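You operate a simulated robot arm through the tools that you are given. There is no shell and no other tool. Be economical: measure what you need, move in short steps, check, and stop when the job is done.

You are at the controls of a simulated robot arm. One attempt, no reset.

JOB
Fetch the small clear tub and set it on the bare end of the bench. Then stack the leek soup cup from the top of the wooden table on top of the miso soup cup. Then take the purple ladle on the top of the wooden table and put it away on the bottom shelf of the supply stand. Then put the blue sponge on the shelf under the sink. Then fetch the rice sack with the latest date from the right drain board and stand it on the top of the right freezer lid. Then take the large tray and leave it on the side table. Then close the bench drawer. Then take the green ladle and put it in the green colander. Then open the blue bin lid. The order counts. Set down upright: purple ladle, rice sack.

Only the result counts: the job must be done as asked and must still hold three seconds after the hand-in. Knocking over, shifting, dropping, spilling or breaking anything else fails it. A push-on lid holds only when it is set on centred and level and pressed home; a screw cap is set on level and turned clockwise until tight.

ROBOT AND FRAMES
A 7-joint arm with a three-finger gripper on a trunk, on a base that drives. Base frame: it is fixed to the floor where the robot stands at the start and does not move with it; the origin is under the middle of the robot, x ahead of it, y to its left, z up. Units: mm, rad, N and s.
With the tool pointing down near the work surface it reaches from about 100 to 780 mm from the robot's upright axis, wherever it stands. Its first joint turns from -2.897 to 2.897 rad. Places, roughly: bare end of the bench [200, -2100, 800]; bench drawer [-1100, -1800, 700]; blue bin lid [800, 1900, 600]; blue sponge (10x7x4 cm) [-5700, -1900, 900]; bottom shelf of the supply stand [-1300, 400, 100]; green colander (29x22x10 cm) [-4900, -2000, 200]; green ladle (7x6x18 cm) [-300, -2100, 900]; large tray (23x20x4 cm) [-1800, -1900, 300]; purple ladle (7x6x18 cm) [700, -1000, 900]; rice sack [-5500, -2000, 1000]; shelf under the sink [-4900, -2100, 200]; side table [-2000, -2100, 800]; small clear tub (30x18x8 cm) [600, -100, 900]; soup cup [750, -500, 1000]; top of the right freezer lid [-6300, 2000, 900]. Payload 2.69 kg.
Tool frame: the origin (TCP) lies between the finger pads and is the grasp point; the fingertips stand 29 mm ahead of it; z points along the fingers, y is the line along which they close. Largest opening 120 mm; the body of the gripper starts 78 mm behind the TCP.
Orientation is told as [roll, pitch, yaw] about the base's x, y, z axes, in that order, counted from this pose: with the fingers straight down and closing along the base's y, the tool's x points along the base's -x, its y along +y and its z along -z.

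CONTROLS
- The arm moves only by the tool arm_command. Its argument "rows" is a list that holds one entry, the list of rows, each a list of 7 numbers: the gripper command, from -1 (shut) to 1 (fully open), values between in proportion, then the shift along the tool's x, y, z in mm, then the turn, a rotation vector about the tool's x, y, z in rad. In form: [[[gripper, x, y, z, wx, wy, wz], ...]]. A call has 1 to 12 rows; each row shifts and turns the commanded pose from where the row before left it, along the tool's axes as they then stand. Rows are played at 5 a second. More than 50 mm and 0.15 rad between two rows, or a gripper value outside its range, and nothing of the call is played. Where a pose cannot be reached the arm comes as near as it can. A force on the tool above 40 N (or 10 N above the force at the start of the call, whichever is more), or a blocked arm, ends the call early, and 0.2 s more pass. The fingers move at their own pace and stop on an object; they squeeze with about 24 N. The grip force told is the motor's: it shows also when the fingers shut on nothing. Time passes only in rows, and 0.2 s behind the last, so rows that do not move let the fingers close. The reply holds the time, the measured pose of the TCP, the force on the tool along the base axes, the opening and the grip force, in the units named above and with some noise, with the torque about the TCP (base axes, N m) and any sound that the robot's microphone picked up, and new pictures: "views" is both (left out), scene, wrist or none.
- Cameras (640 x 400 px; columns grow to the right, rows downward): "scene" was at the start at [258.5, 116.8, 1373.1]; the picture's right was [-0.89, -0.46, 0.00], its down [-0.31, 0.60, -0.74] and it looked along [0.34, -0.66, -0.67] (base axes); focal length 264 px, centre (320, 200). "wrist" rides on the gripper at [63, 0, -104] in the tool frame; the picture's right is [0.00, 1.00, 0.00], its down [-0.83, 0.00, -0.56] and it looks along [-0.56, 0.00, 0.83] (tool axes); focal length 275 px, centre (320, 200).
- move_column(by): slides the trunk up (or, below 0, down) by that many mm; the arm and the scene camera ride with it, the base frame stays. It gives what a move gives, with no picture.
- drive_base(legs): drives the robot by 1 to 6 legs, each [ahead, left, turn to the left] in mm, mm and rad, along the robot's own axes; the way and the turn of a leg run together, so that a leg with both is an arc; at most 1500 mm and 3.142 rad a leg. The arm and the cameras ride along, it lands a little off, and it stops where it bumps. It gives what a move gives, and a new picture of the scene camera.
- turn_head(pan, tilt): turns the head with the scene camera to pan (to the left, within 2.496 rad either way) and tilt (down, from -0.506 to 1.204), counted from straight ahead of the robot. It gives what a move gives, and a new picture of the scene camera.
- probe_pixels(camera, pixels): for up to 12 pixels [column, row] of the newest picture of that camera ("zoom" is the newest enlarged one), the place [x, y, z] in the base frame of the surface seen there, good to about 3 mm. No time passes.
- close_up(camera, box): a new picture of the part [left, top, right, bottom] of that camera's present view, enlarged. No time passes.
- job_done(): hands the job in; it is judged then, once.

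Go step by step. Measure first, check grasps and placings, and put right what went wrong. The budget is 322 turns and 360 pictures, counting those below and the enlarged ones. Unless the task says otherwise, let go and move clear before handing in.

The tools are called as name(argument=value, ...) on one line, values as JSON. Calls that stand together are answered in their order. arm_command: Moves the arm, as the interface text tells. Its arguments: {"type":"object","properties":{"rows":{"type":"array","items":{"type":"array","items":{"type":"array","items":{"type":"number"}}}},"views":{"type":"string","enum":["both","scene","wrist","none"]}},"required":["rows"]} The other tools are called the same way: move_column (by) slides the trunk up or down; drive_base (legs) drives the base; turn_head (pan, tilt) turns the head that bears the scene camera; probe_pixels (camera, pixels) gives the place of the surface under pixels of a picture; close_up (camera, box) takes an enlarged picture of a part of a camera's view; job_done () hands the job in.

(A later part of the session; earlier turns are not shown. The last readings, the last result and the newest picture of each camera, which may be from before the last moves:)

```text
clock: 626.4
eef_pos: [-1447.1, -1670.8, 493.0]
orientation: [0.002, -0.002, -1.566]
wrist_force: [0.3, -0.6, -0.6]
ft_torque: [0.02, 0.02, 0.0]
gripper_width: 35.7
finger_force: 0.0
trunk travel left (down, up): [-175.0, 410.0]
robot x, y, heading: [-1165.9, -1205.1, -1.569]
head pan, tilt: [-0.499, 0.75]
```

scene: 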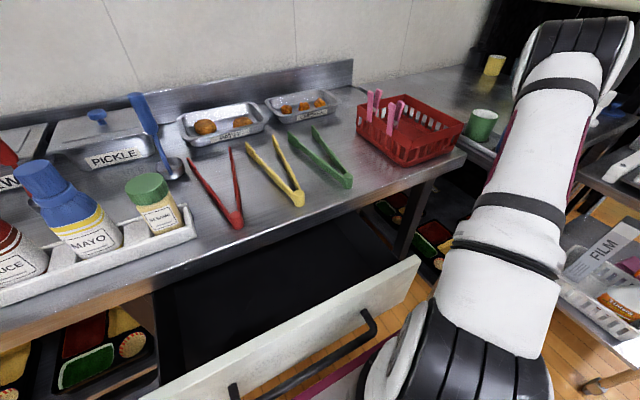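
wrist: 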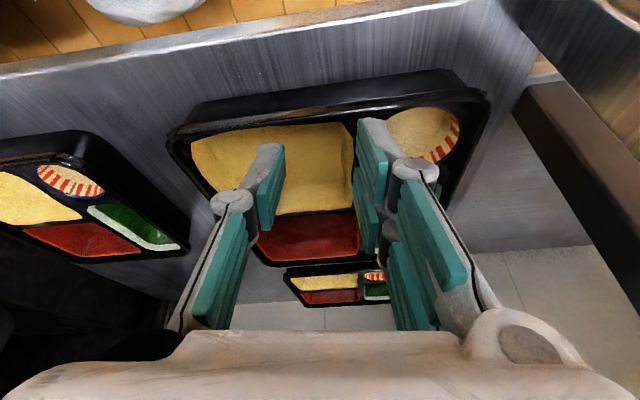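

I bring the hand in line with the body, back up a little, then sidestep right to x≈-1640.

arm_command(rows=[[[-0.4, 0, 45, -10, 0, 0, 0], [-0.4, 0, 45, -10, 0, 0, 0], [-0.4, 0, 45, -10, 0, 0, 0], [-0.4, 0, 30, -10, 0, 0, 0], [-0.4, 0, 0, 0, 0, 0, 0]]], views="none")

drive_base(legs=[[-100, 0, 0], [0, -480, 0]])

turn_head(pan=-0.2, tilt=0.85)

```text
clock: 627.6
eef_pos: [-1350.7, -1714.2, 482.9]
orientation: [0.005, -0.002, -1.563]
wrist_force: [-0.3, -0.5, -0.6]
ft_torque: [-0.02, -0.01, 0.02]
gripper_width: 36.0
finger_force: 0.1
out of reach, approached as far as the arm can: row 2, 3, 4
trunk travel left (down, up): [-175.0, 410.0]
robot x, y, heading: [-1171.0, -1205.2, -1.567]
head pan, tilt: [-0.499, 0.75]
```

```text
clock: 631.2
eef_pos: [-1837.9, -1616.8, 483.1]
orientation: [0.004, -0.002, -1.562]
wrist_force: [0.5, 0.0, -0.1]
ft_torque: [-0.02, 0.02, 0.03]
gripper_width: 36.1
finger_force: 0.1
trunk travel left (down, up): [-175.0, 410.0]
robot x, y, heading: [-1655.8, -1105.8, -1.565]
head pan, tilt: [-0.499, 0.75]
```

scene: 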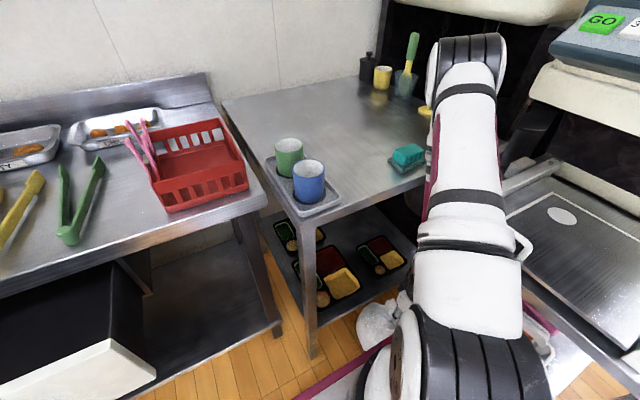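

```text
clock: 632.0
eef_pos: [-1837.1, -1617.3, 483.5]
orientation: [0.005, 0.001, -1.562]
wrist_force: [-0.4, 0.0, -0.2]
ft_torque: [0.0, -0.01, 0.02]
gripper_width: 36.0
finger_force: 0.1
trunk travel left (down, up): [-175.0, 410.0]
robot x, y, heading: [-1654.6, -1105.0, -1.566]
head pan, tilt: [-0.201, 0.85]
```

scene: 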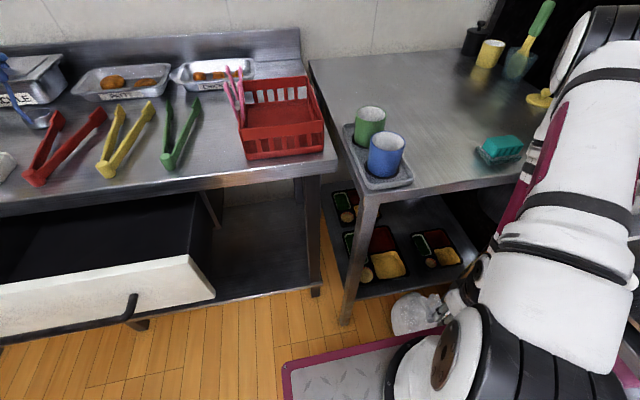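

arm_command(rows=[[[-1, 0, 45, 0, 0, 0, 0], [-1, 0, 45, 0, 0, 0, 0], [-1, 0, 5, 40, 0, 0, 0], [-1, 0, 0, 45, 0, 0, 0], [-1, 0, 0, 45, 0, 0, 0], [-1, 0, 0, 30, 0, 0, 0], [-1, -40, 0, 0, 0, 0, 0], [-1, -40, 0, 0, 0, 0, 0], [-1, -40, 0, 0, 0, 0, 0], [-1, 0, 0, 0, 0, 0, 0]]], views="both")

```text
clock: 633.4
eef_pos: [-1791.3, -1624.5, 320.0]
orientation: [0.008, 0.038, -1.625]
wrist_force: [0.7, 2.3, -4.4]
ft_torque: [-0.18, -0.03, -0.01]
gripper_width: 0.2
finger_force: 23.8
out of reach, approached as far as the arm can: row 1, 2
trunk travel left (down, up): [-175.0, 410.0]
robot x, y, heading: [-1674.7, -1094.9, -1.602]
head pan, tilt: [-0.201, 0.85]
stopped in row 6: the force on the tool passed its limit at 65 N (the readings are from after the stop); the commanded pose is now the measured one
```

scene: 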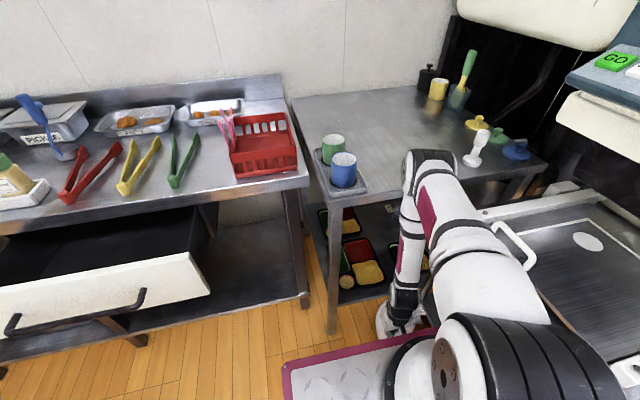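
wrist: 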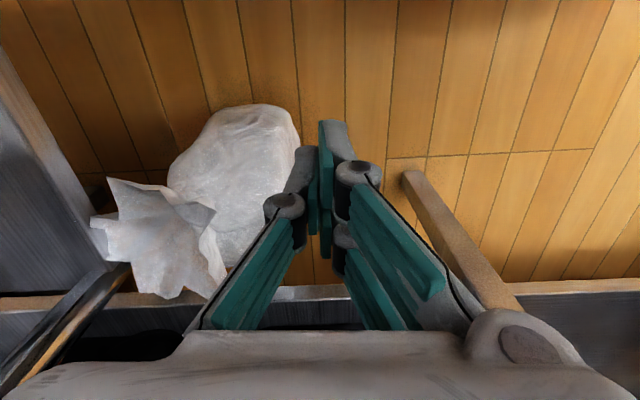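

Something resisted at 65 N, likely the elbow at the table edge or the cart's rail. I back the base off and check the table objects.

drive_base(legs=[[-150, 0, 0]])

close_up(camera="scene", box=[300, 60, 600, 260])

```text
clock: 634.1
eef_pos: [-1797.8, -1643.5, 266.1]
orientation: [0.005, 0.152, -1.677]
wrist_force: [-2.6, 6.5, -8.0]
ft_torque: [-0.47, -0.23, -0.02]
gripper_width: 0.0
finger_force: 24.2
trunk travel left (down, up): [-175.0, 410.0]
robot x, y, heading: [-1688.1, -1083.7, -1.606]
head pan, tilt: [-0.201, 0.85]
stopped in leg 1: the robot was blocked; the commanded pose is now the measured one
```

scene: 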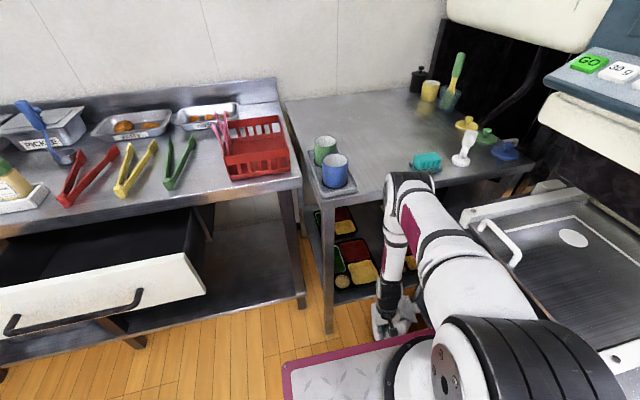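

```text
2.00 times, centred on (450, 160) of scene
```

zoom: 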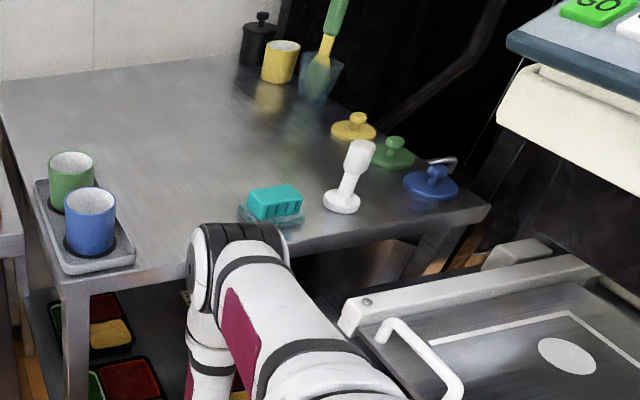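

probe_pixels(camera="scene", pixels=[[400, 185], [415, 178], [390, 200], [425, 163], [440, 260], [470, 290], [330, 300], [300, 380], [410, 345], [395, 300], [480, 250], [385, 195]])

```text
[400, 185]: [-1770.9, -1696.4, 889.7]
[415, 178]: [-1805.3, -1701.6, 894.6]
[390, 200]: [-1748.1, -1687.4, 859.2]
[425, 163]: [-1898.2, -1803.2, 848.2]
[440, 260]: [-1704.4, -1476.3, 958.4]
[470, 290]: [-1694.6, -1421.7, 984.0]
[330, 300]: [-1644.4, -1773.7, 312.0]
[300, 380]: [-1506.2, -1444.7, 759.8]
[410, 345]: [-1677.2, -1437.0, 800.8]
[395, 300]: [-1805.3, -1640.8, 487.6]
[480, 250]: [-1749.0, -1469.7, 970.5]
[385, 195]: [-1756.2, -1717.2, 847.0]
```

The plate reading shows the robot leaning back: the elbow is pressing on the table's front edge. I try pulling the hand back toward me in small steps to unload it.

arm_command(rows=[[[-1, 45, 0, 0, 0, 0, 0]]], views="none")

arm_command(rows=[[[-1, 45, 0, 0, 0, 0, 0]]], views="none")

```text
clock: 634.5
eef_pos: [-1774.1, -1580.7, 211.4]
orientation: [-0.006, 0.314, -1.67]
wrist_force: [12.7, 20.9, -2.2]
ft_torque: [-1.85, 1.05, 0.31]
gripper_width: 0.0
finger_force: 24.0
trunk travel left (down, up): [-175.0, 410.0]
robot x, y, heading: [-1686.1, -1079.5, -1.603]
head pan, tilt: [-0.201, 0.85]
stopped in row 1: the arm was blocked; the commanded pose is now the measured one
```

```text
clock: 634.8
eef_pos: [-1766.6, -1585.1, 112.7]
orientation: [-0.001, 0.417, -1.659]
wrist_force: [-0.7, -0.8, 4.1]
ft_torque: [-0.09, -0.03, -0.04]
gripper_width: 0.0
finger_force: 24.0
trunk travel left (down, up): [-175.0, 410.0]
robot x, y, heading: [-1680.4, -1087.9, -1.603]
head pan, tilt: [-0.201, 0.85]
stopped in row 1: the arm was blocked; the commanded pose is now the measured one
```

turn_head(pan=-0.2, tilt=0.95)

probe_pixels(camera="scene", pixels=[[300, 360], [310, 340], [400, 150], [385, 165], [395, 300], [410, 330], [330, 390], [380, 130]])

```text
clock: 635.5
eef_pos: [-1765.9, -1572.7, 131.2]
orientation: [-0.002, 0.411, -1.658]
wrist_force: [-0.3, -0.3, 0.4]
ft_torque: [-0.01, 0.0, 0.03]
gripper_width: 0.0
finger_force: 23.7
trunk travel left (down, up): [-175.0, 410.0]
robot x, y, heading: [-1679.7, -1081.8, -1.603]
head pan, tilt: [-0.201, 0.949]
```

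scene: 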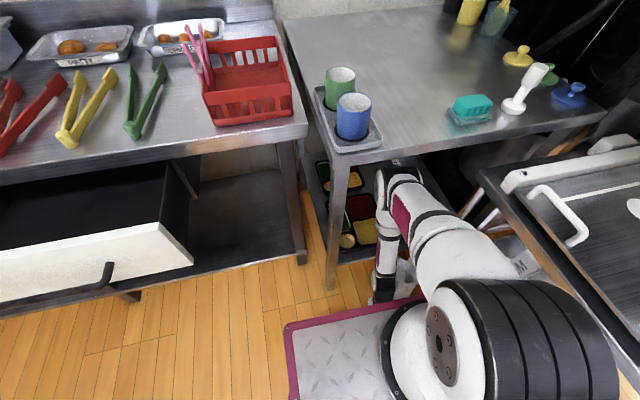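

```text
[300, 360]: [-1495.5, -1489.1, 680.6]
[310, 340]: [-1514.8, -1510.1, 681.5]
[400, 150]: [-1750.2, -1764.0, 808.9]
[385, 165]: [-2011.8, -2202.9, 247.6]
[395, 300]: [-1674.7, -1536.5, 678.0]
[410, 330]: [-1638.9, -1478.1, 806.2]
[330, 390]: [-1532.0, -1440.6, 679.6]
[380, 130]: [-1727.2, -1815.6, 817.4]
```

The robot is level again and unloaded; the elbow slipped just below the table edge. I back straight out.

drive_base(legs=[[-250, 0, 0.03]])

arm_command(rows=[[[-1, 10, 0, -40, 0, -0.1, 0], [-1, 10, 0, -40, 0, -0.1, 0], [-1, 10, 0, -40, 0, -0.1, 0], [-1, 0, 0, -40, 0, -0.1, 0], [-1, 0, 0, 0, 0, 0, 0]]], views="scene")

```text
clock: 637.3
eef_pos: [-1747.6, -1326.6, 130.9]
orientation: [-0.001, 0.41, -1.627]
wrist_force: [1.1, -0.5, -0.9]
ft_torque: [0.01, 0.01, -0.02]
gripper_width: 0.0
finger_force: 23.6
trunk travel left (down, up): [-175.0, 410.0]
robot x, y, heading: [-1674.3, -832.9, -1.571]
head pan, tilt: [-0.201, 0.949]
```

scene: 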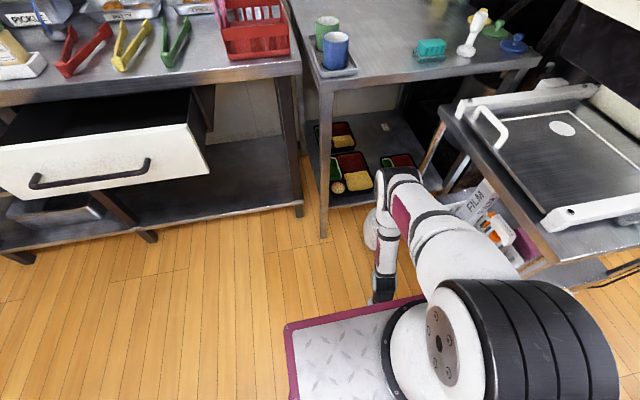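

```text
clock: 638.5
eef_pos: [-1746.6, -1338.1, 296.2]
orientation: [0.001, 0.008, -1.626]
wrist_force: [0.3, -0.6, -0.3]
ft_torque: [-0.01, 0.02, -0.01]
gripper_width: 0.2
finger_force: 24.3
trunk travel left (down, up): [-175.0, 410.0]
robot x, y, heading: [-1679.1, -829.8, -1.574]
head pan, tilt: [-0.201, 0.949]
```

scene: 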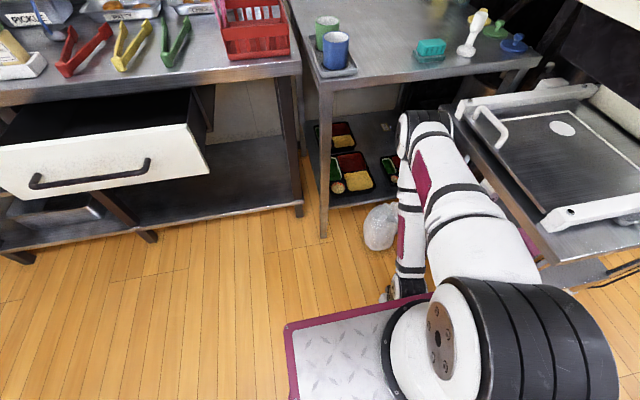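

probe_pixels(camera="scene", pixels=[[378, 240], [380, 225], [385, 212], [430, 48], [470, 40], [345, 185], [350, 165], [368, 190]])

close_up(camera="scene", box=[300, 100, 440, 260])

```text
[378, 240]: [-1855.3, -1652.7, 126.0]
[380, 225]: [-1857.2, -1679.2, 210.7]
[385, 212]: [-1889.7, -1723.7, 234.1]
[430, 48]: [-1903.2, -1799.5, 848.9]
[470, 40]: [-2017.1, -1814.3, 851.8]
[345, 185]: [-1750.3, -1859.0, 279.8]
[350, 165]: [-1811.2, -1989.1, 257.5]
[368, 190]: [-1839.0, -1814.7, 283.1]
```

```text
2.50 times, centred on (370, 180) of scene
```

zoom: 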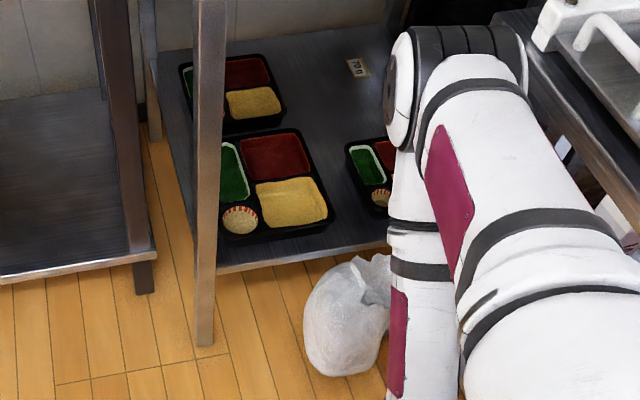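

The bag and table items are where they were. The elbow must pass under the tabletop, so I lower the trunk fully, then approach again with the hand at z≈330.

move_column(by=-172)

arm_command(rows=[[[-1, 0, 0, -40, 0, 0, -0.055], [-1, 0, 0, -40, 0, 0, 0], [-1, 0, 0, -40, 0, 0, 0], [-1, 0, 0, -40, 0, 0, 0], [-1, 0, 0, -40, 0, 0, 0], [-1, 0, 0, -10, 0, 0, 0], [-1, 0, 0, 0, 0, 0, 0]]], views="none")

drive_base(legs=[[0, 30, 0], [150, 0, 0]])

turn_head(pan=-0.15, tilt=0.7)

```text
clock: 640.4
eef_pos: [-1748.3, -1340.1, 121.6]
orientation: [0.001, 0.01, -1.627]
wrist_force: [-0.6, -0.3, -0.8]
ft_torque: [0.01, -0.01, 0.01]
gripper_width: 0.0
finger_force: 24.2
trunk travel left (down, up): [-3.0, 582.0]
robot x, y, heading: [-1676.9, -832.1, -1.57]
head pan, tilt: [-0.201, 0.949]
```

```text
clock: 642.0
eef_pos: [-1770.4, -1387.9, 279.0]
orientation: [0.0, 0.014, -1.572]
wrist_force: [0.1, -0.4, 0.1]
ft_torque: [0.01, 0.02, 0.0]
gripper_width: 0.4
finger_force: 24.0
out of reach, approached as far as the arm can: row 3, 4, 5, 6
trunk travel left (down, up): [-3.0, 582.0]
robot x, y, heading: [-1675.1, -831.8, -1.571]
head pan, tilt: [-0.201, 0.949]
```

```text
clock: 643.9
eef_pos: [-1741.7, -1528.1, 280.1]
orientation: [0.0, 0.019, -1.578]
wrist_force: [-0.2, 0.0, -1.3]
ft_torque: [-0.01, 0.0, 0.01]
gripper_width: 0.0
finger_force: 23.9
trunk travel left (down, up): [-3.0, 582.0]
robot x, y, heading: [-1649.5, -972.1, -1.567]
head pan, tilt: [-0.201, 0.949]
stopped in leg 2: the robot was blocked; the commanded pose is now the measured one
```

scene: 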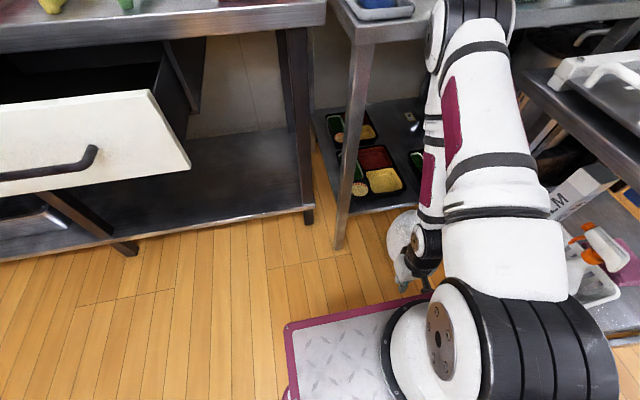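

```text
clock: 644.7
eef_pos: [-1742.0, -1527.1, 279.2]
orientation: [0.001, 0.019, -1.578]
wrist_force: [-0.3, -0.4, -0.5]
ft_torque: [-0.01, 0.07, -0.01]
gripper_width: 0.0
finger_force: 23.2
trunk travel left (down, up): [-3.0, 582.0]
robot x, y, heading: [-1647.4, -971.3, -1.578]
head pan, tilt: [-0.15, 0.7]
```

scene: 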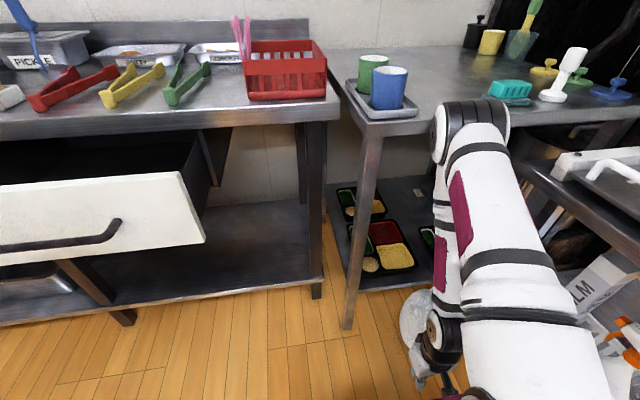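

The folded elbow still sat at table height. I back off, extend the arm far forward first (which drops the elbow), and then drive in beneath the tabletop.

drive_base(legs=[[-250, 0, 0], [0, -30, 0]])

arm_command(rows=[[[-1, -45, -3, -5, 0, 0, 0], [-1, -45, 0, -5, 0, 0, 0], [-1, -45, 0, -5, 0, 0, 0], [-1, -45, 0, -5, 0, 0, 0], [-1, -40, 0, -5, 0, 0, 0], [-1, 0, 0, 0, 0, 0, 0]]], views="scene")

```text
clock: 646.4
eef_pos: [-1736.8, -1326.4, 278.5]
orientation: [0.003, 0.025, -1.575]
wrist_force: [0.1, 0.6, 0.0]
ft_torque: [0.03, -0.01, -0.01]
gripper_width: 0.2
finger_force: 23.8
trunk travel left (down, up): [-3.0, 582.0]
robot x, y, heading: [-1644.8, -772.3, -1.57]
head pan, tilt: [-0.15, 0.7]
stopped in leg 1: the robot was blocked; the commanded pose is now the measured one
```

scene: 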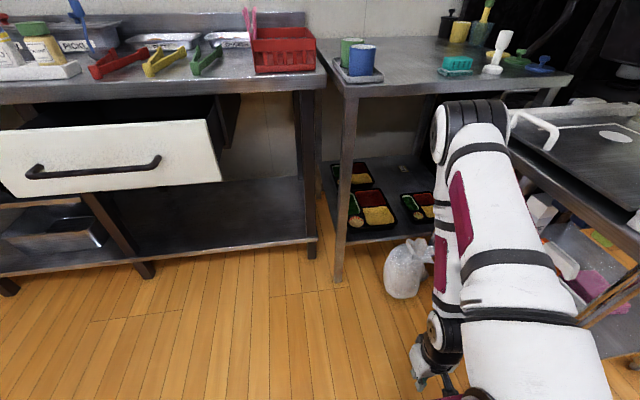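

```text
clock: 647.8
eef_pos: [-1740.6, -1546.3, 300.2]
orientation: [0.004, 0.024, -1.574]
wrist_force: [0.4, 0.1, -0.8]
ft_torque: [0.01, 0.01, -0.01]
gripper_width: 0.0
finger_force: 23.8
trunk travel left (down, up): [-3.0, 582.0]
robot x, y, heading: [-1645.0, -771.6, -1.574]
head pan, tilt: [-0.15, 0.7]
```

scene: 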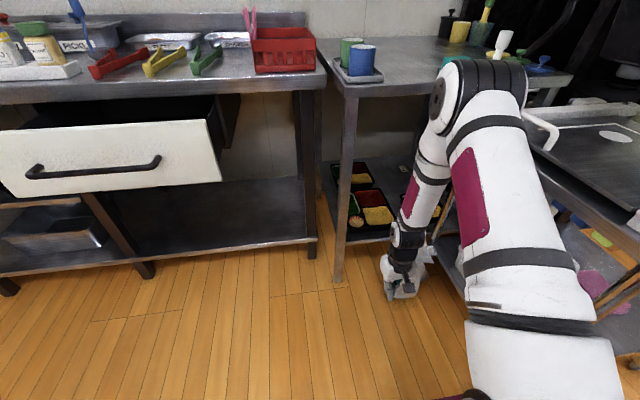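

probe_pixels(camera="scene", pixels=[[470, 65], [445, 90], [500, 75], [470, 110], [440, 120], [405, 240], [420, 170]])

```text
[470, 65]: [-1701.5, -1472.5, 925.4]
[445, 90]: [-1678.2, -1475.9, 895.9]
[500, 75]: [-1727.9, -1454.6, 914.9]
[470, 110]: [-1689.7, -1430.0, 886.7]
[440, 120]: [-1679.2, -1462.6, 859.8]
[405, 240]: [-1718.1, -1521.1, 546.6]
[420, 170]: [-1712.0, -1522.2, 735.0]
```

With a vertical hand the elbow stays too high (925), but tilted 45° it drops to about 680, under the tabletop. I tilt the hand forward and check.

arm_command(rows=[[[-1, 0, -5, 0, 0, -0.135, 0], [-1, 0, -5, 0, 0, -0.135, 0], [-1, 0, -5, 0, 0, -0.135, 0], [-1, 0, -5, 0, 0, -0.135, 0], [-1, 0, -5, 0, 0, -0.135, 0], [-1, 0, -5, 0, 0, -0.135, 0], [-1, 0, 0, 0, 0, 0, 0]]], views="scene")

probe_pixels(camera="scene", pixels=[[460, 150], [470, 120], [440, 180], [480, 200], [420, 200], [450, 100]])

```text
clock: 649.4
eef_pos: [-1769.9, -1545.6, 299.1]
orientation: [0.005, -0.786, -1.576]
wrist_force: [-0.8, 0.1, 0.4]
ft_torque: [0.02, -0.04, 0.01]
gripper_width: 0.0
finger_force: 24.2
trunk travel left (down, up): [-3.0, 582.0]
robot x, y, heading: [-1642.3, -771.7, -1.572]
head pan, tilt: [-0.15, 0.7]
```

scene: 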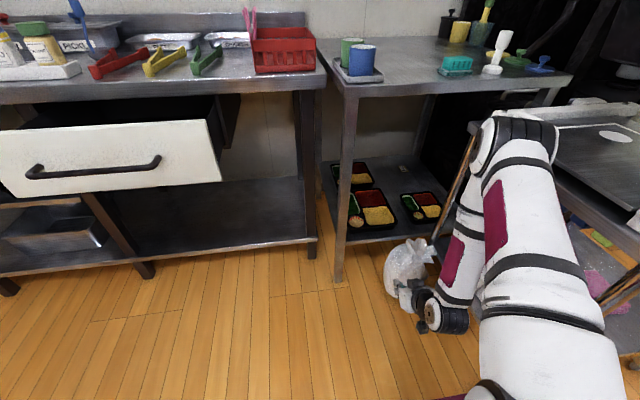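

```text
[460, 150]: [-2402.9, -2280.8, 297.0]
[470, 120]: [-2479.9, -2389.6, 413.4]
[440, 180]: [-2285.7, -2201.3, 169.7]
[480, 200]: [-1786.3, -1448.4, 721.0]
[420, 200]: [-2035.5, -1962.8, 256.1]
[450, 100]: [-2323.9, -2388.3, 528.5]
```

probe_pixels(camera="scene", pixels=[[490, 130], [520, 125], [550, 135], [485, 160], [510, 150], [430, 310], [405, 295], [545, 160]])

```text
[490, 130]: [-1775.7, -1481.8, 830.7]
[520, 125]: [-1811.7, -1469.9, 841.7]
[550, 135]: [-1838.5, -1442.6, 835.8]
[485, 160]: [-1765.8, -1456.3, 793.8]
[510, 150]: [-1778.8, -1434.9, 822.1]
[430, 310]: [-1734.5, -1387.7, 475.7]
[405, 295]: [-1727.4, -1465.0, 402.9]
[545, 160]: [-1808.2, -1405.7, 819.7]
```

The elbow is still at 842. Extending the arm further should lower it; I extend 100 mm and re-measure.

arm_command(rows=[[[-1, -24, 0, 24, 0, 0, 0], [-1, -24, 0, 24, 0, 0, 0], [-1, -24, 0, 24, 0, 0, 0], [-1, 0, 0, 0, 0, 0, 0]]], views="scene")

probe_pixels(camera="scene", pixels=[[480, 150], [500, 145], [520, 150], [540, 160], [480, 175], [505, 165], [460, 190], [420, 280]])

```text
clock: 650.4
eef_pos: [-1772.0, -1646.9, 298.8]
orientation: [0.006, -0.785, -1.58]
wrist_force: [0.4, -0.2, -0.2]
ft_torque: [0.01, 0.01, 0.02]
gripper_width: 0.1
finger_force: 23.9
trunk travel left (down, up): [-3.0, 582.0]
robot x, y, heading: [-1643.8, -777.5, -1.574]
head pan, tilt: [-0.15, 0.7]
```

scene: 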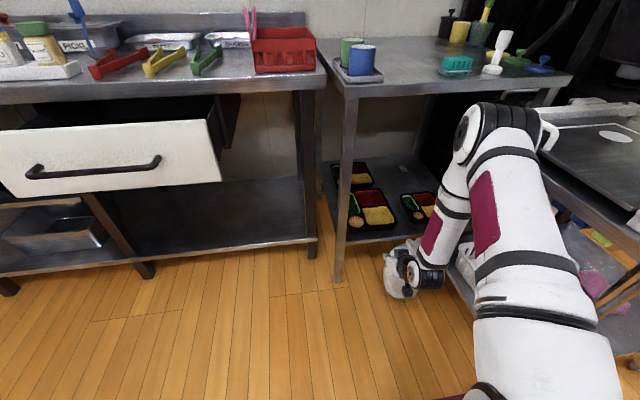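

```text
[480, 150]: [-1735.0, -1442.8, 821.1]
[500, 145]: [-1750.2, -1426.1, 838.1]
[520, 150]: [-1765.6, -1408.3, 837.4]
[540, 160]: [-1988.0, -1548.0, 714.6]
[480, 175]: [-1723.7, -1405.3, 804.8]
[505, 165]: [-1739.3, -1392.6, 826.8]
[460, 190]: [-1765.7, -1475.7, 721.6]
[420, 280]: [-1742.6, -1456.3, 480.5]
```

Extending leaves the elbow behind (the hand is now 180 mm ahead of it), so I can reach in. I raise the closed fingers slightly and drive in to hook the tray's yellow compartment.

arm_command(rows=[[[-1, -15, 0, -15, 0, 0, 0], [-1, 0, 0, 0, 0, 0, 0]]], views="none")

drive_base(legs=[[180, 0, 0]])

arm_command(rows=[[[-1, 0, 0, 0, 0, 0, 0]]], views="wrist")

```text
clock: 651.0
eef_pos: [-1770.8, -1648.5, 322.3]
orientation: [0.004, -0.786, -1.578]
wrist_force: [-0.1, 0.3, 0.2]
ft_torque: [-0.03, 0.0, 0.02]
gripper_width: 0.0
finger_force: 24.2
trunk travel left (down, up): [-3.0, 582.0]
robot x, y, heading: [-1638.3, -774.6, -1.572]
head pan, tilt: [-0.15, 0.7]
```

```text
clock: 652.5
eef_pos: [-1773.1, -1823.9, 321.7]
orientation: [0.003, -0.786, -1.58]
wrist_force: [0.3, 0.1, 0.6]
ft_torque: [-0.01, -0.02, -0.02]
gripper_width: 0.0
finger_force: 24.3
trunk travel left (down, up): [-3.0, 582.0]
robot x, y, heading: [-1646.6, -944.9, -1.573]
head pan, tilt: [-0.15, 0.7]
```

scene: 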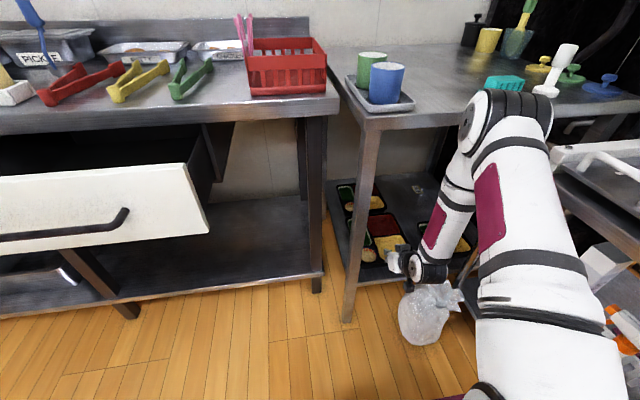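

```text
clock: 652.9
eef_pos: [-1774.0, -1824.3, 320.8]
orientation: [0.006, -0.786, -1.582]
wrist_force: [-0.8, -0.1, 0.2]
ft_torque: [0.04, 0.0, 0.01]
gripper_width: 0.0
finger_force: 24.0
trunk travel left (down, up): [-3.0, 582.0]
robot x, y, heading: [-1646.0, -949.7, -1.574]
head pan, tilt: [-0.15, 0.7]
```

wrist: 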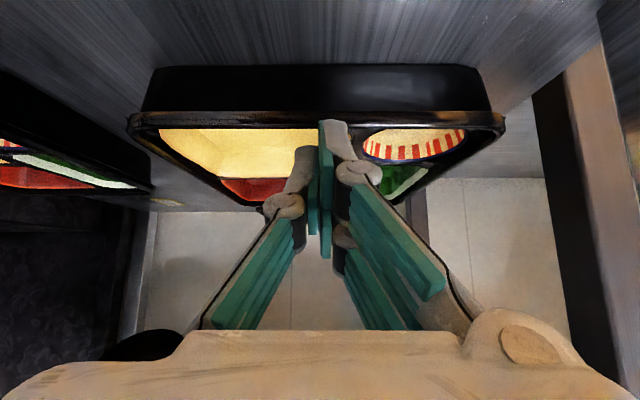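

arm_command(rows=[[[-1, -2, -7, 2, 0, 0, 0], [-1, 10, 0, 10, 0, 0, 0], [-1, 9, 0, 9, 0, 0, 0], [-1, 0, 0, 0, 0, 0, 0]]], views="wrist")

```text
clock: 653.9
eef_pos: [-1781.4, -1825.9, 295.1]
orientation: [0.002, -0.783, -1.581]
wrist_force: [-0.7, 1.0, 2.5]
ft_torque: [-0.06, -0.03, -0.01]
gripper_width: 0.0
finger_force: 24.2
trunk travel left (down, up): [-3.0, 582.0]
robot x, y, heading: [-1646.6, -950.4, -1.58]
head pan, tilt: [-0.15, 0.7]
```

wrist: 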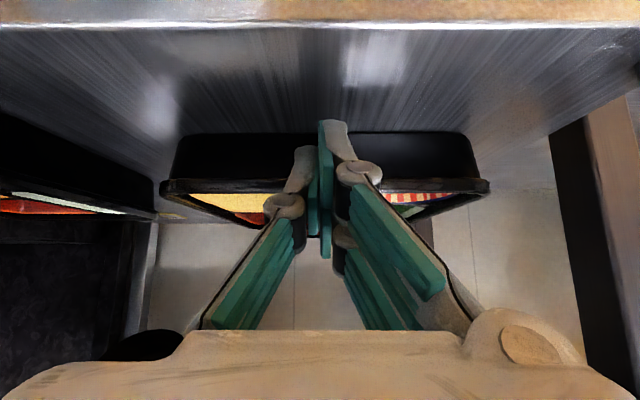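

probe_pixels(camera="wrist", pixels=[[230, 187], [420, 187], [240, 160], [230, 200], [430, 195], [330, 130], [300, 160]])

```text
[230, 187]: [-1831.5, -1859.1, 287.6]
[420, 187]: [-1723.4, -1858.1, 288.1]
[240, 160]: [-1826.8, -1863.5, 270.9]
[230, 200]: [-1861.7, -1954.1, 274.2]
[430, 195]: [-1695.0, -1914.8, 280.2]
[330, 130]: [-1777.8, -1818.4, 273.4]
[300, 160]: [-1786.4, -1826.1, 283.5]
```

The slanted fingers caught the front wall and pushed the tray back about 43 mm (its front is now at y -1859), still short of the small tray behind. I raise, go further in and lower inside the compartment.

arm_command(rows=[[[-1, -15, 0, -15, 0, 0, 0], [-1, -12, 0, -12, 0, 0, 0], [-1, -28, 0, 28, 0, 0, 0], [-1, -25, 0, 25, 0, 0, 0], [-1, 0, 0, 0, 0, 0, 0]]], views="wrist")

```text
clock: 655.0
eef_pos: [-1781.4, -1904.1, 331.4]
orientation: [0.006, -0.783, -1.58]
wrist_force: [0.5, 0.2, -0.1]
ft_torque: [-0.02, -0.01, 0.01]
gripper_width: 0.2
finger_force: 24.3
trunk travel left (down, up): [-3.0, 582.0]
robot x, y, heading: [-1643.9, -948.0, -1.575]
head pan, tilt: [-0.15, 0.7]
```

wrist: 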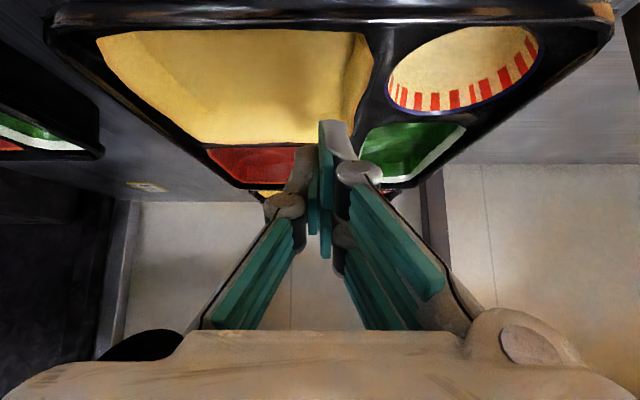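

The tips are over the yellow compartment. I lower in and pull the tray forward by backing the base 155 mm.

arm_command(rows=[[[-1, 12, 0, 12, 0, 0, 0], [-1, 12, 0, 12, 0, 0, 0], [-1, 0, 0, 0, 0, 0, 0]]], views="none")

drive_base(legs=[[-150, 0, 0]])

arm_command(rows=[[[-1, -25, 0, -25, 0, 0, 0], [-1, 0, 0, 0, 0, 0, 0]]], views="wrist")

```text
clock: 655.9
eef_pos: [-1781.4, -1902.1, 298.8]
orientation: [0.002, -0.784, -1.582]
wrist_force: [-0.4, 0.2, 0.1]
ft_torque: [0.04, 0.0, 0.01]
gripper_width: 0.0
finger_force: 24.5
trunk travel left (down, up): [-3.0, 582.0]
robot x, y, heading: [-1646.5, -947.3, -1.576]
head pan, tilt: [-0.15, 0.7]
```

```text
clock: 657.2
eef_pos: [-1781.7, -1753.6, 298.4]
orientation: [0.004, -0.787, -1.582]
wrist_force: [0.4, 0.3, -0.3]
ft_torque: [0.01, -0.04, 0.0]
gripper_width: 0.0
finger_force: 23.6
trunk travel left (down, up): [-3.0, 582.0]
robot x, y, heading: [-1646.8, -803.0, -1.572]
head pan, tilt: [-0.15, 0.7]
```

scene: 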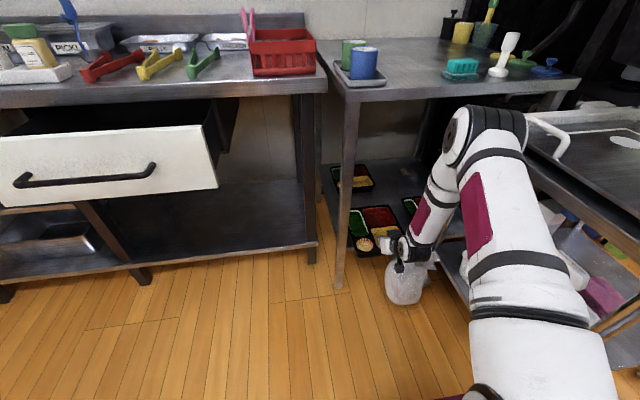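

```text
clock: 657.8
eef_pos: [-1780.9, -1753.5, 334.0]
orientation: [0.004, -0.784, -1.581]
wrist_force: [0.0, -0.5, 0.1]
ft_torque: [-0.03, 0.05, 0.02]
gripper_width: 0.0
finger_force: 24.2
trunk travel left (down, up): [-3.0, 582.0]
robot x, y, heading: [-1643.3, -802.7, -1.577]
head pan, tilt: [-0.15, 0.7]
```

wrist: 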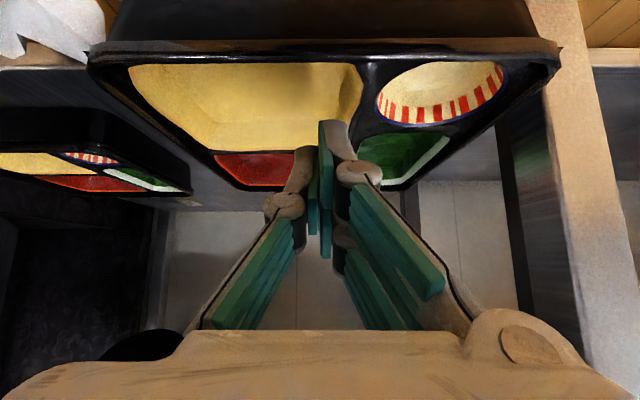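

The tray came forward, overhanging the shelf. I measure it again.

probe_pixels(camera="wrist", pixels=[[240, 58], [520, 55], [365, 90], [366, 120], [352, 135], [375, 140], [235, 152], [100, 55], [555, 50], [440, 133], [230, 186], [400, 186]])

close_up(camera="scene", box=[310, 140, 450, 310])

```text
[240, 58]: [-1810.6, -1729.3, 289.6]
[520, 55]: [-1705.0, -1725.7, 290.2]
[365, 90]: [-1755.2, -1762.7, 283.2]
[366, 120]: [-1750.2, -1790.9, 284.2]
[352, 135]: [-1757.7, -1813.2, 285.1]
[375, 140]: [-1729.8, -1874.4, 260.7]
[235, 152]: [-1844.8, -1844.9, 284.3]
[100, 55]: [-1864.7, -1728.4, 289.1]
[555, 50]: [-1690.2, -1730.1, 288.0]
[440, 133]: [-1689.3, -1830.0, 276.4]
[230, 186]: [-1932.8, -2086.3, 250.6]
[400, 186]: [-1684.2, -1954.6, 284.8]
```

```text
2.35 times, centred on (380, 225) of scene
```

zoom: 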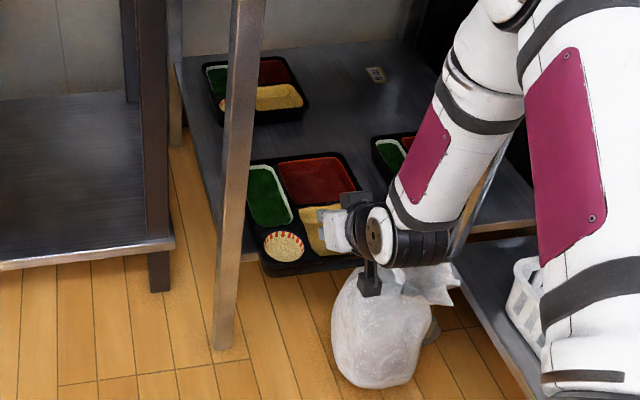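

The tray front is now at y -1727, centre (-1777,-1842), still stable on the shelf. I'll pinch the divider at (-1752,-1825): I raise, retract, reduce the tilt to 0.4 and open the fingers a little.

arm_command(rows=[[[-1, -25, 0, -25, 0, 0, 0], [-1, -15, 10, -15, 0, 0, 0], [-1, 28, 10, -28, 0, 0, 0], [-1, 28, 9, -28, 0, 0, 0], [-0.5, 28, 0, -28, 0, 0.13, 0], [-0.5, 0, 0, 0, 0, 0.13, 0], [-0.5, 0, 0, 0, 0, 0.125, 0], [-0.5, 0, 0, 0, 0, 0, 0]]], views="none")

drive_base(legs=[[150, 0, 0]])

arm_command(rows=[[[-0.5, 0, 0, 0, 0, 0, 0]]], views="wrist")

```text
clock: 659.6
eef_pos: [-1754.0, -1635.2, 389.8]
orientation: [0.002, -0.399, -1.58]
wrist_force: [0.3, -0.2, 0.3]
ft_torque: [0.0, 0.0, -0.01]
gripper_width: 29.8
finger_force: 0.1
trunk travel left (down, up): [-3.0, 582.0]
robot x, y, heading: [-1642.3, -801.1, -1.576]
head pan, tilt: [-0.15, 0.7]
```

```text
clock: 661.0
eef_pos: [-1752.9, -1787.7, 389.6]
orientation: [0.003, -0.399, -1.58]
wrist_force: [0.7, -0.1, 0.3]
ft_torque: [0.0, -0.01, 0.04]
gripper_width: 30.0
finger_force: 0.1
trunk travel left (down, up): [-3.0, 582.0]
robot x, y, heading: [-1645.3, -952.1, -1.576]
head pan, tilt: [-0.15, 0.7]
```

scene: 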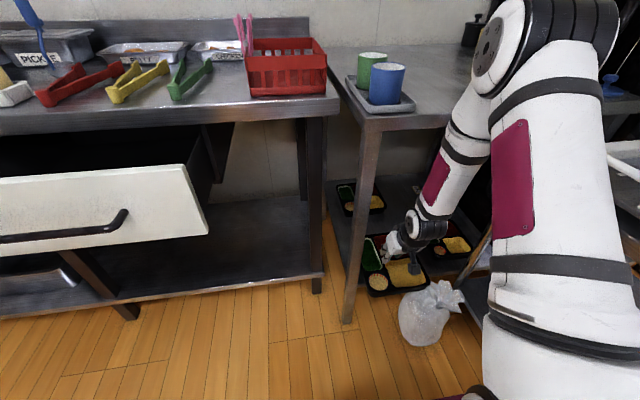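

```text
clock: 661.4
eef_pos: [-1753.5, -1787.8, 389.6]
orientation: [0.004, -0.399, -1.579]
wrist_force: [-0.3, 0.0, -0.8]
ft_torque: [-0.02, 0.01, -0.02]
gripper_width: 30.2
finger_force: 0.0
trunk travel left (down, up): [-3.0, 582.0]
robot x, y, heading: [-1644.7, -953.7, -1.577]
head pan, tilt: [-0.15, 0.7]
```

wrist: 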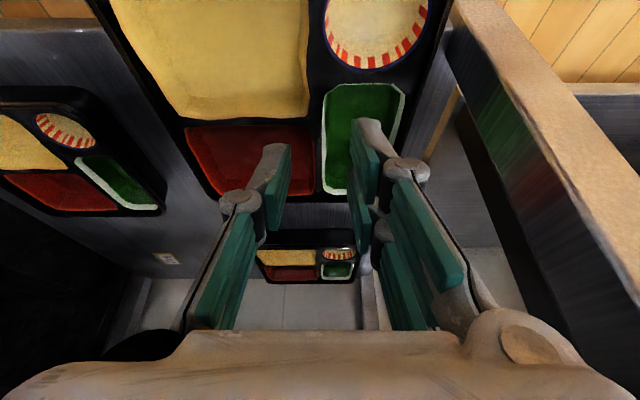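

probe_pixels(camera="wrist", pixels=[[316, 60], [316, 100], [316, 125], [300, 122], [335, 84], [312, 100], [321, 100], [300, 105], [335, 100], [215, 60], [140, 100]])

close_up(camera="wrist", box=[240, 40, 400, 180])

```text
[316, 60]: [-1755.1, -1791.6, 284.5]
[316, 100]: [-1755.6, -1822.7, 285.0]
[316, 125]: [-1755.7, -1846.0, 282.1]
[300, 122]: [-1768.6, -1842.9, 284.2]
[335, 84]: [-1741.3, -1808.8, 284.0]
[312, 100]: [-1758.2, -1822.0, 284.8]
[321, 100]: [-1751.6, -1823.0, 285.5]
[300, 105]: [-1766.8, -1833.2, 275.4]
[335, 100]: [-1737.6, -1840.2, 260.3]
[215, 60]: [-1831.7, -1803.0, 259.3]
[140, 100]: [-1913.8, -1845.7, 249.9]
```

```text
2.86 times, centred on (320, 110) of wrist
```

zoom: 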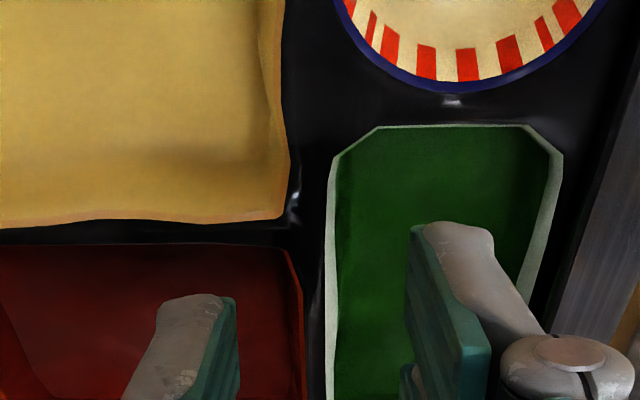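

The clean pinch spot is the red/green divider: x=-1755, y≈-1848…-1912. I go in at y≈-1866 with fingers 30 mm open.

arm_command(rows=[[[-0.5, -10, -1.5, 38, 0, 0, 0], [-0.5, -10, 0, 38, 0, 0, 0], [-0.5, -9, 0, 20, 0, 0, 0], [-0.5, 0, 0, 0, 0, 0, 0]]], views="wrist")

```text
clock: 662.4
eef_pos: [-1755.3, -1852.5, 310.3]
orientation: [0.003, -0.4, -1.579]
wrist_force: [-0.5, 0.2, -0.2]
ft_torque: [0.01, 0.04, 0.02]
gripper_width: 30.0
finger_force: 0.1
trunk travel left (down, up): [-3.0, 582.0]
robot x, y, heading: [-1644.0, -950.5, -1.569]
head pan, tilt: [-0.15, 0.7]
```

wrist: 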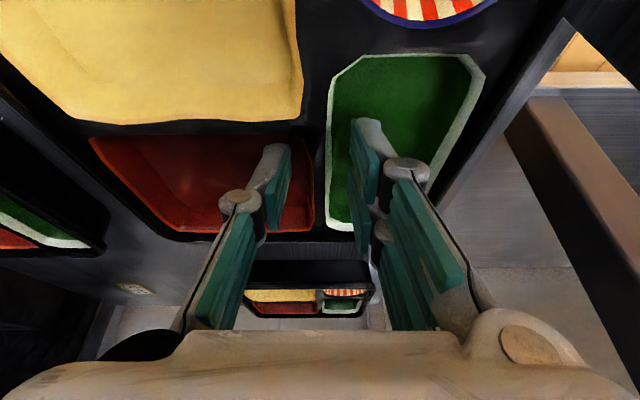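

The fingers straddle the divider in red and green. I go down 14 mm and close.

arm_command(rows=[[[-0.5, 0, 0, 8, 0, 0, 0], [-0.5, 0, 0, 7, 0, 0, 0], [-0.7, 0, 0, 0, 0, 0, 0], [-1, 0, 0, 0, 0, 0, 0], [-1, 0, 0, 0, 0, 0, 0], [-1, 0, 0, 0, 0, 0, 0]]], views="none")

```text
clock: 663.8
eef_pos: [-1755.4, -1856.3, 297.8]
orientation: [0.004, -0.399, -1.578]
wrist_force: [0.7, -0.7, 0.4]
ft_torque: [-0.01, -0.02, -0.03]
gripper_width: 6.0
finger_force: 24.3
trunk travel left (down, up): [-3.0, 582.0]
robot x, y, heading: [-1645.3, -952.8, -1.573]
head pan, tilt: [-0.15, 0.7]
```

arm_command(rows=[[[-1, -4, 0, -9, 0, 0, 0], [-1, -4, 0, -9, 0, 0, 0], [-1, -4, 0, -9, 0, 0, 0], [-1, 0, 0, 0, 0, 0, 0]]], views="both")

```text
clock: 664.8
eef_pos: [-1757.2, -1857.7, 328.0]
orientation: [0.003, -0.399, -1.579]
wrist_force: [-0.4, 0.3, 0.0]
ft_torque: [0.0, -0.01, -0.03]
gripper_width: 6.1
finger_force: 24.5
trunk travel left (down, up): [-3.0, 582.0]
robot x, y, heading: [-1642.4, -952.3, -1.575]
head pan, tilt: [-0.15, 0.7]
```

scene: 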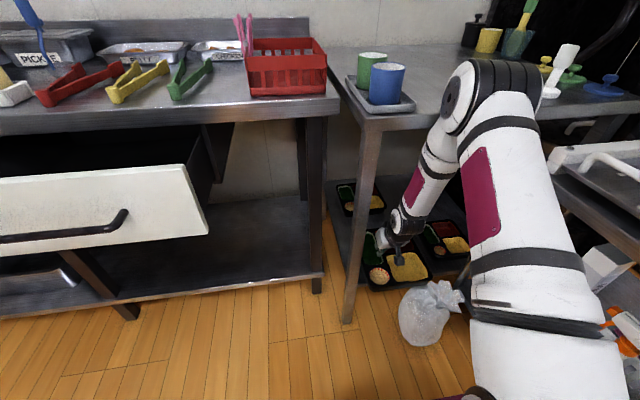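
wrist: 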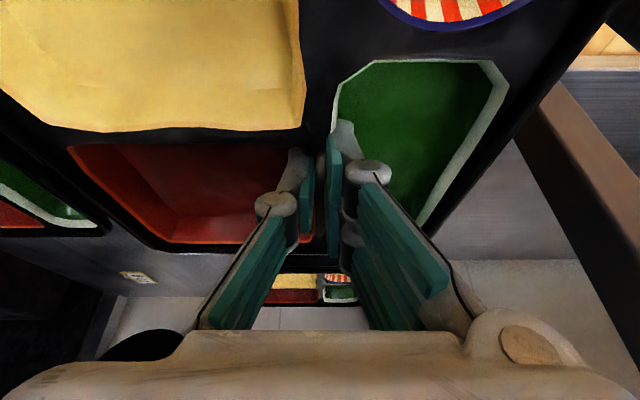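

probe_pixels(camera="wrist", pixels=[[318, 90], [200, 133], [430, 60], [480, 60], [150, 230], [320, 40], [100, 110]])

```text
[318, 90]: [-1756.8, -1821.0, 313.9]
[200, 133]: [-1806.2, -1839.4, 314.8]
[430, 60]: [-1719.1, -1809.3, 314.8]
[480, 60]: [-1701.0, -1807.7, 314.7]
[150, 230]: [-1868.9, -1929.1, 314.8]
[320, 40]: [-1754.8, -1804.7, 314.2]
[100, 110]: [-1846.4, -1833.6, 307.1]
```

The tray is lifted and perfectly level (rim z 314.5 everywhere), and it's light. I lift slightly more, back out, and retract.

arm_command(rows=[[[-1, -8, 0, -18, 0, 0, 0], [-1, 0, 0, 0, 0, 0, 0]]], views="none")

drive_base(legs=[[-165, 0, 0]])

arm_command(rows=[[[-1, 30, 10, -20, 0, 0, 0], [-1, 30, 10, -20, 0, 0, 0], [-1, 30, 10, -20, 0, 0, 0], [-1, 30, 10, -20, 0, 0, 0], [-1, 0, 0, 0, 0, 0, 0]]], views="scene")

```text
clock: 665.4
eef_pos: [-1756.5, -1858.4, 348.7]
orientation: [0.003, -0.398, -1.579]
wrist_force: [-0.4, 0.8, -0.1]
ft_torque: [0.01, -0.01, 0.01]
gripper_width: 6.4
finger_force: 24.0
trunk travel left (down, up): [-3.0, 582.0]
robot x, y, heading: [-1644.9, -952.4, -1.577]
head pan, tilt: [-0.15, 0.7]
```

```text
clock: 666.8
eef_pos: [-1758.5, -1694.0, 348.0]
orientation: [0.004, -0.399, -1.584]
wrist_force: [-0.7, 0.1, -0.1]
ft_torque: [0.01, -0.02, -0.02]
gripper_width: 6.1
finger_force: 24.0
trunk travel left (down, up): [-3.0, 582.0]
robot x, y, heading: [-1643.0, -789.7, -1.578]
head pan, tilt: [-0.15, 0.7]
```

scene: 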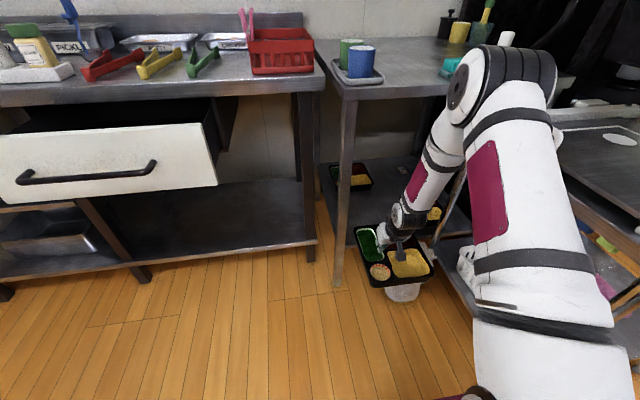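

```text
clock: 668.0
eef_pos: [-1716.0, -1554.7, 375.3]
orientation: [0.005, -0.4, -1.583]
wrist_force: [0.2, -0.2, -1.3]
ft_torque: [-0.02, -0.01, 0.0]
gripper_width: 5.7
finger_force: 23.7
trunk travel left (down, up): [-3.0, 582.0]
robot x, y, heading: [-1644.4, -784.9, -1.576]
head pan, tilt: [-0.15, 0.7]
```

scene: 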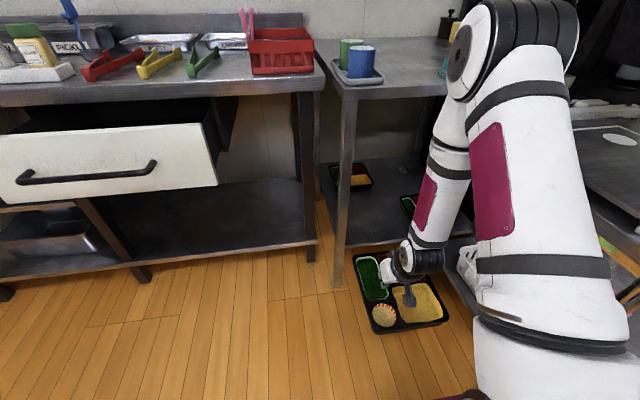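

The tray is out, and the small trays stay in place. I raise the trunk and look at the side-table top for a free area.

move_column(by=400)

move_column(by=150)

turn_head(pan=-0.15, tilt=0.65)

```text
clock: 671.9
eef_pos: [-1716.5, -1553.3, 774.1]
orientation: [0.003, -0.4, -1.583]
wrist_force: [-0.2, -0.2, -0.4]
ft_torque: [-0.01, -0.01, -0.02]
gripper_width: 6.1
finger_force: 23.9
trunk travel left (down, up): [-403.0, 182.0]
robot x, y, heading: [-1647.3, -789.1, -1.579]
head pan, tilt: [-0.15, 0.7]
```

```text
clock: 673.6
eef_pos: [-1716.4, -1552.5, 924.4]
orientation: [0.003, -0.399, -1.583]
wrist_force: [-0.4, -0.5, -0.8]
ft_torque: [0.0, 0.01, -0.01]
gripper_width: 5.9
finger_force: 24.1
trunk travel left (down, up): [-553.0, 32.0]
robot x, y, heading: [-1640.0, -788.5, -1.577]
head pan, tilt: [-0.15, 0.7]
```

```text
clock: 674.2
eef_pos: [-1717.6, -1553.0, 924.2]
orientation: [0.004, -0.399, -1.584]
wrist_force: [0.5, -0.4, -0.7]
ft_torque: [0.0, 0.0, 0.0]
gripper_width: 6.0
finger_force: 23.9
trunk travel left (down, up): [-553.0, 32.0]
robot x, y, heading: [-1646.9, -786.0, -1.573]
head pan, tilt: [-0.15, 0.649]
```

scene: 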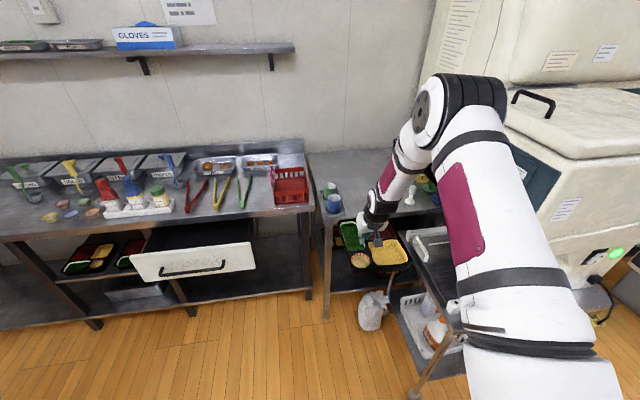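

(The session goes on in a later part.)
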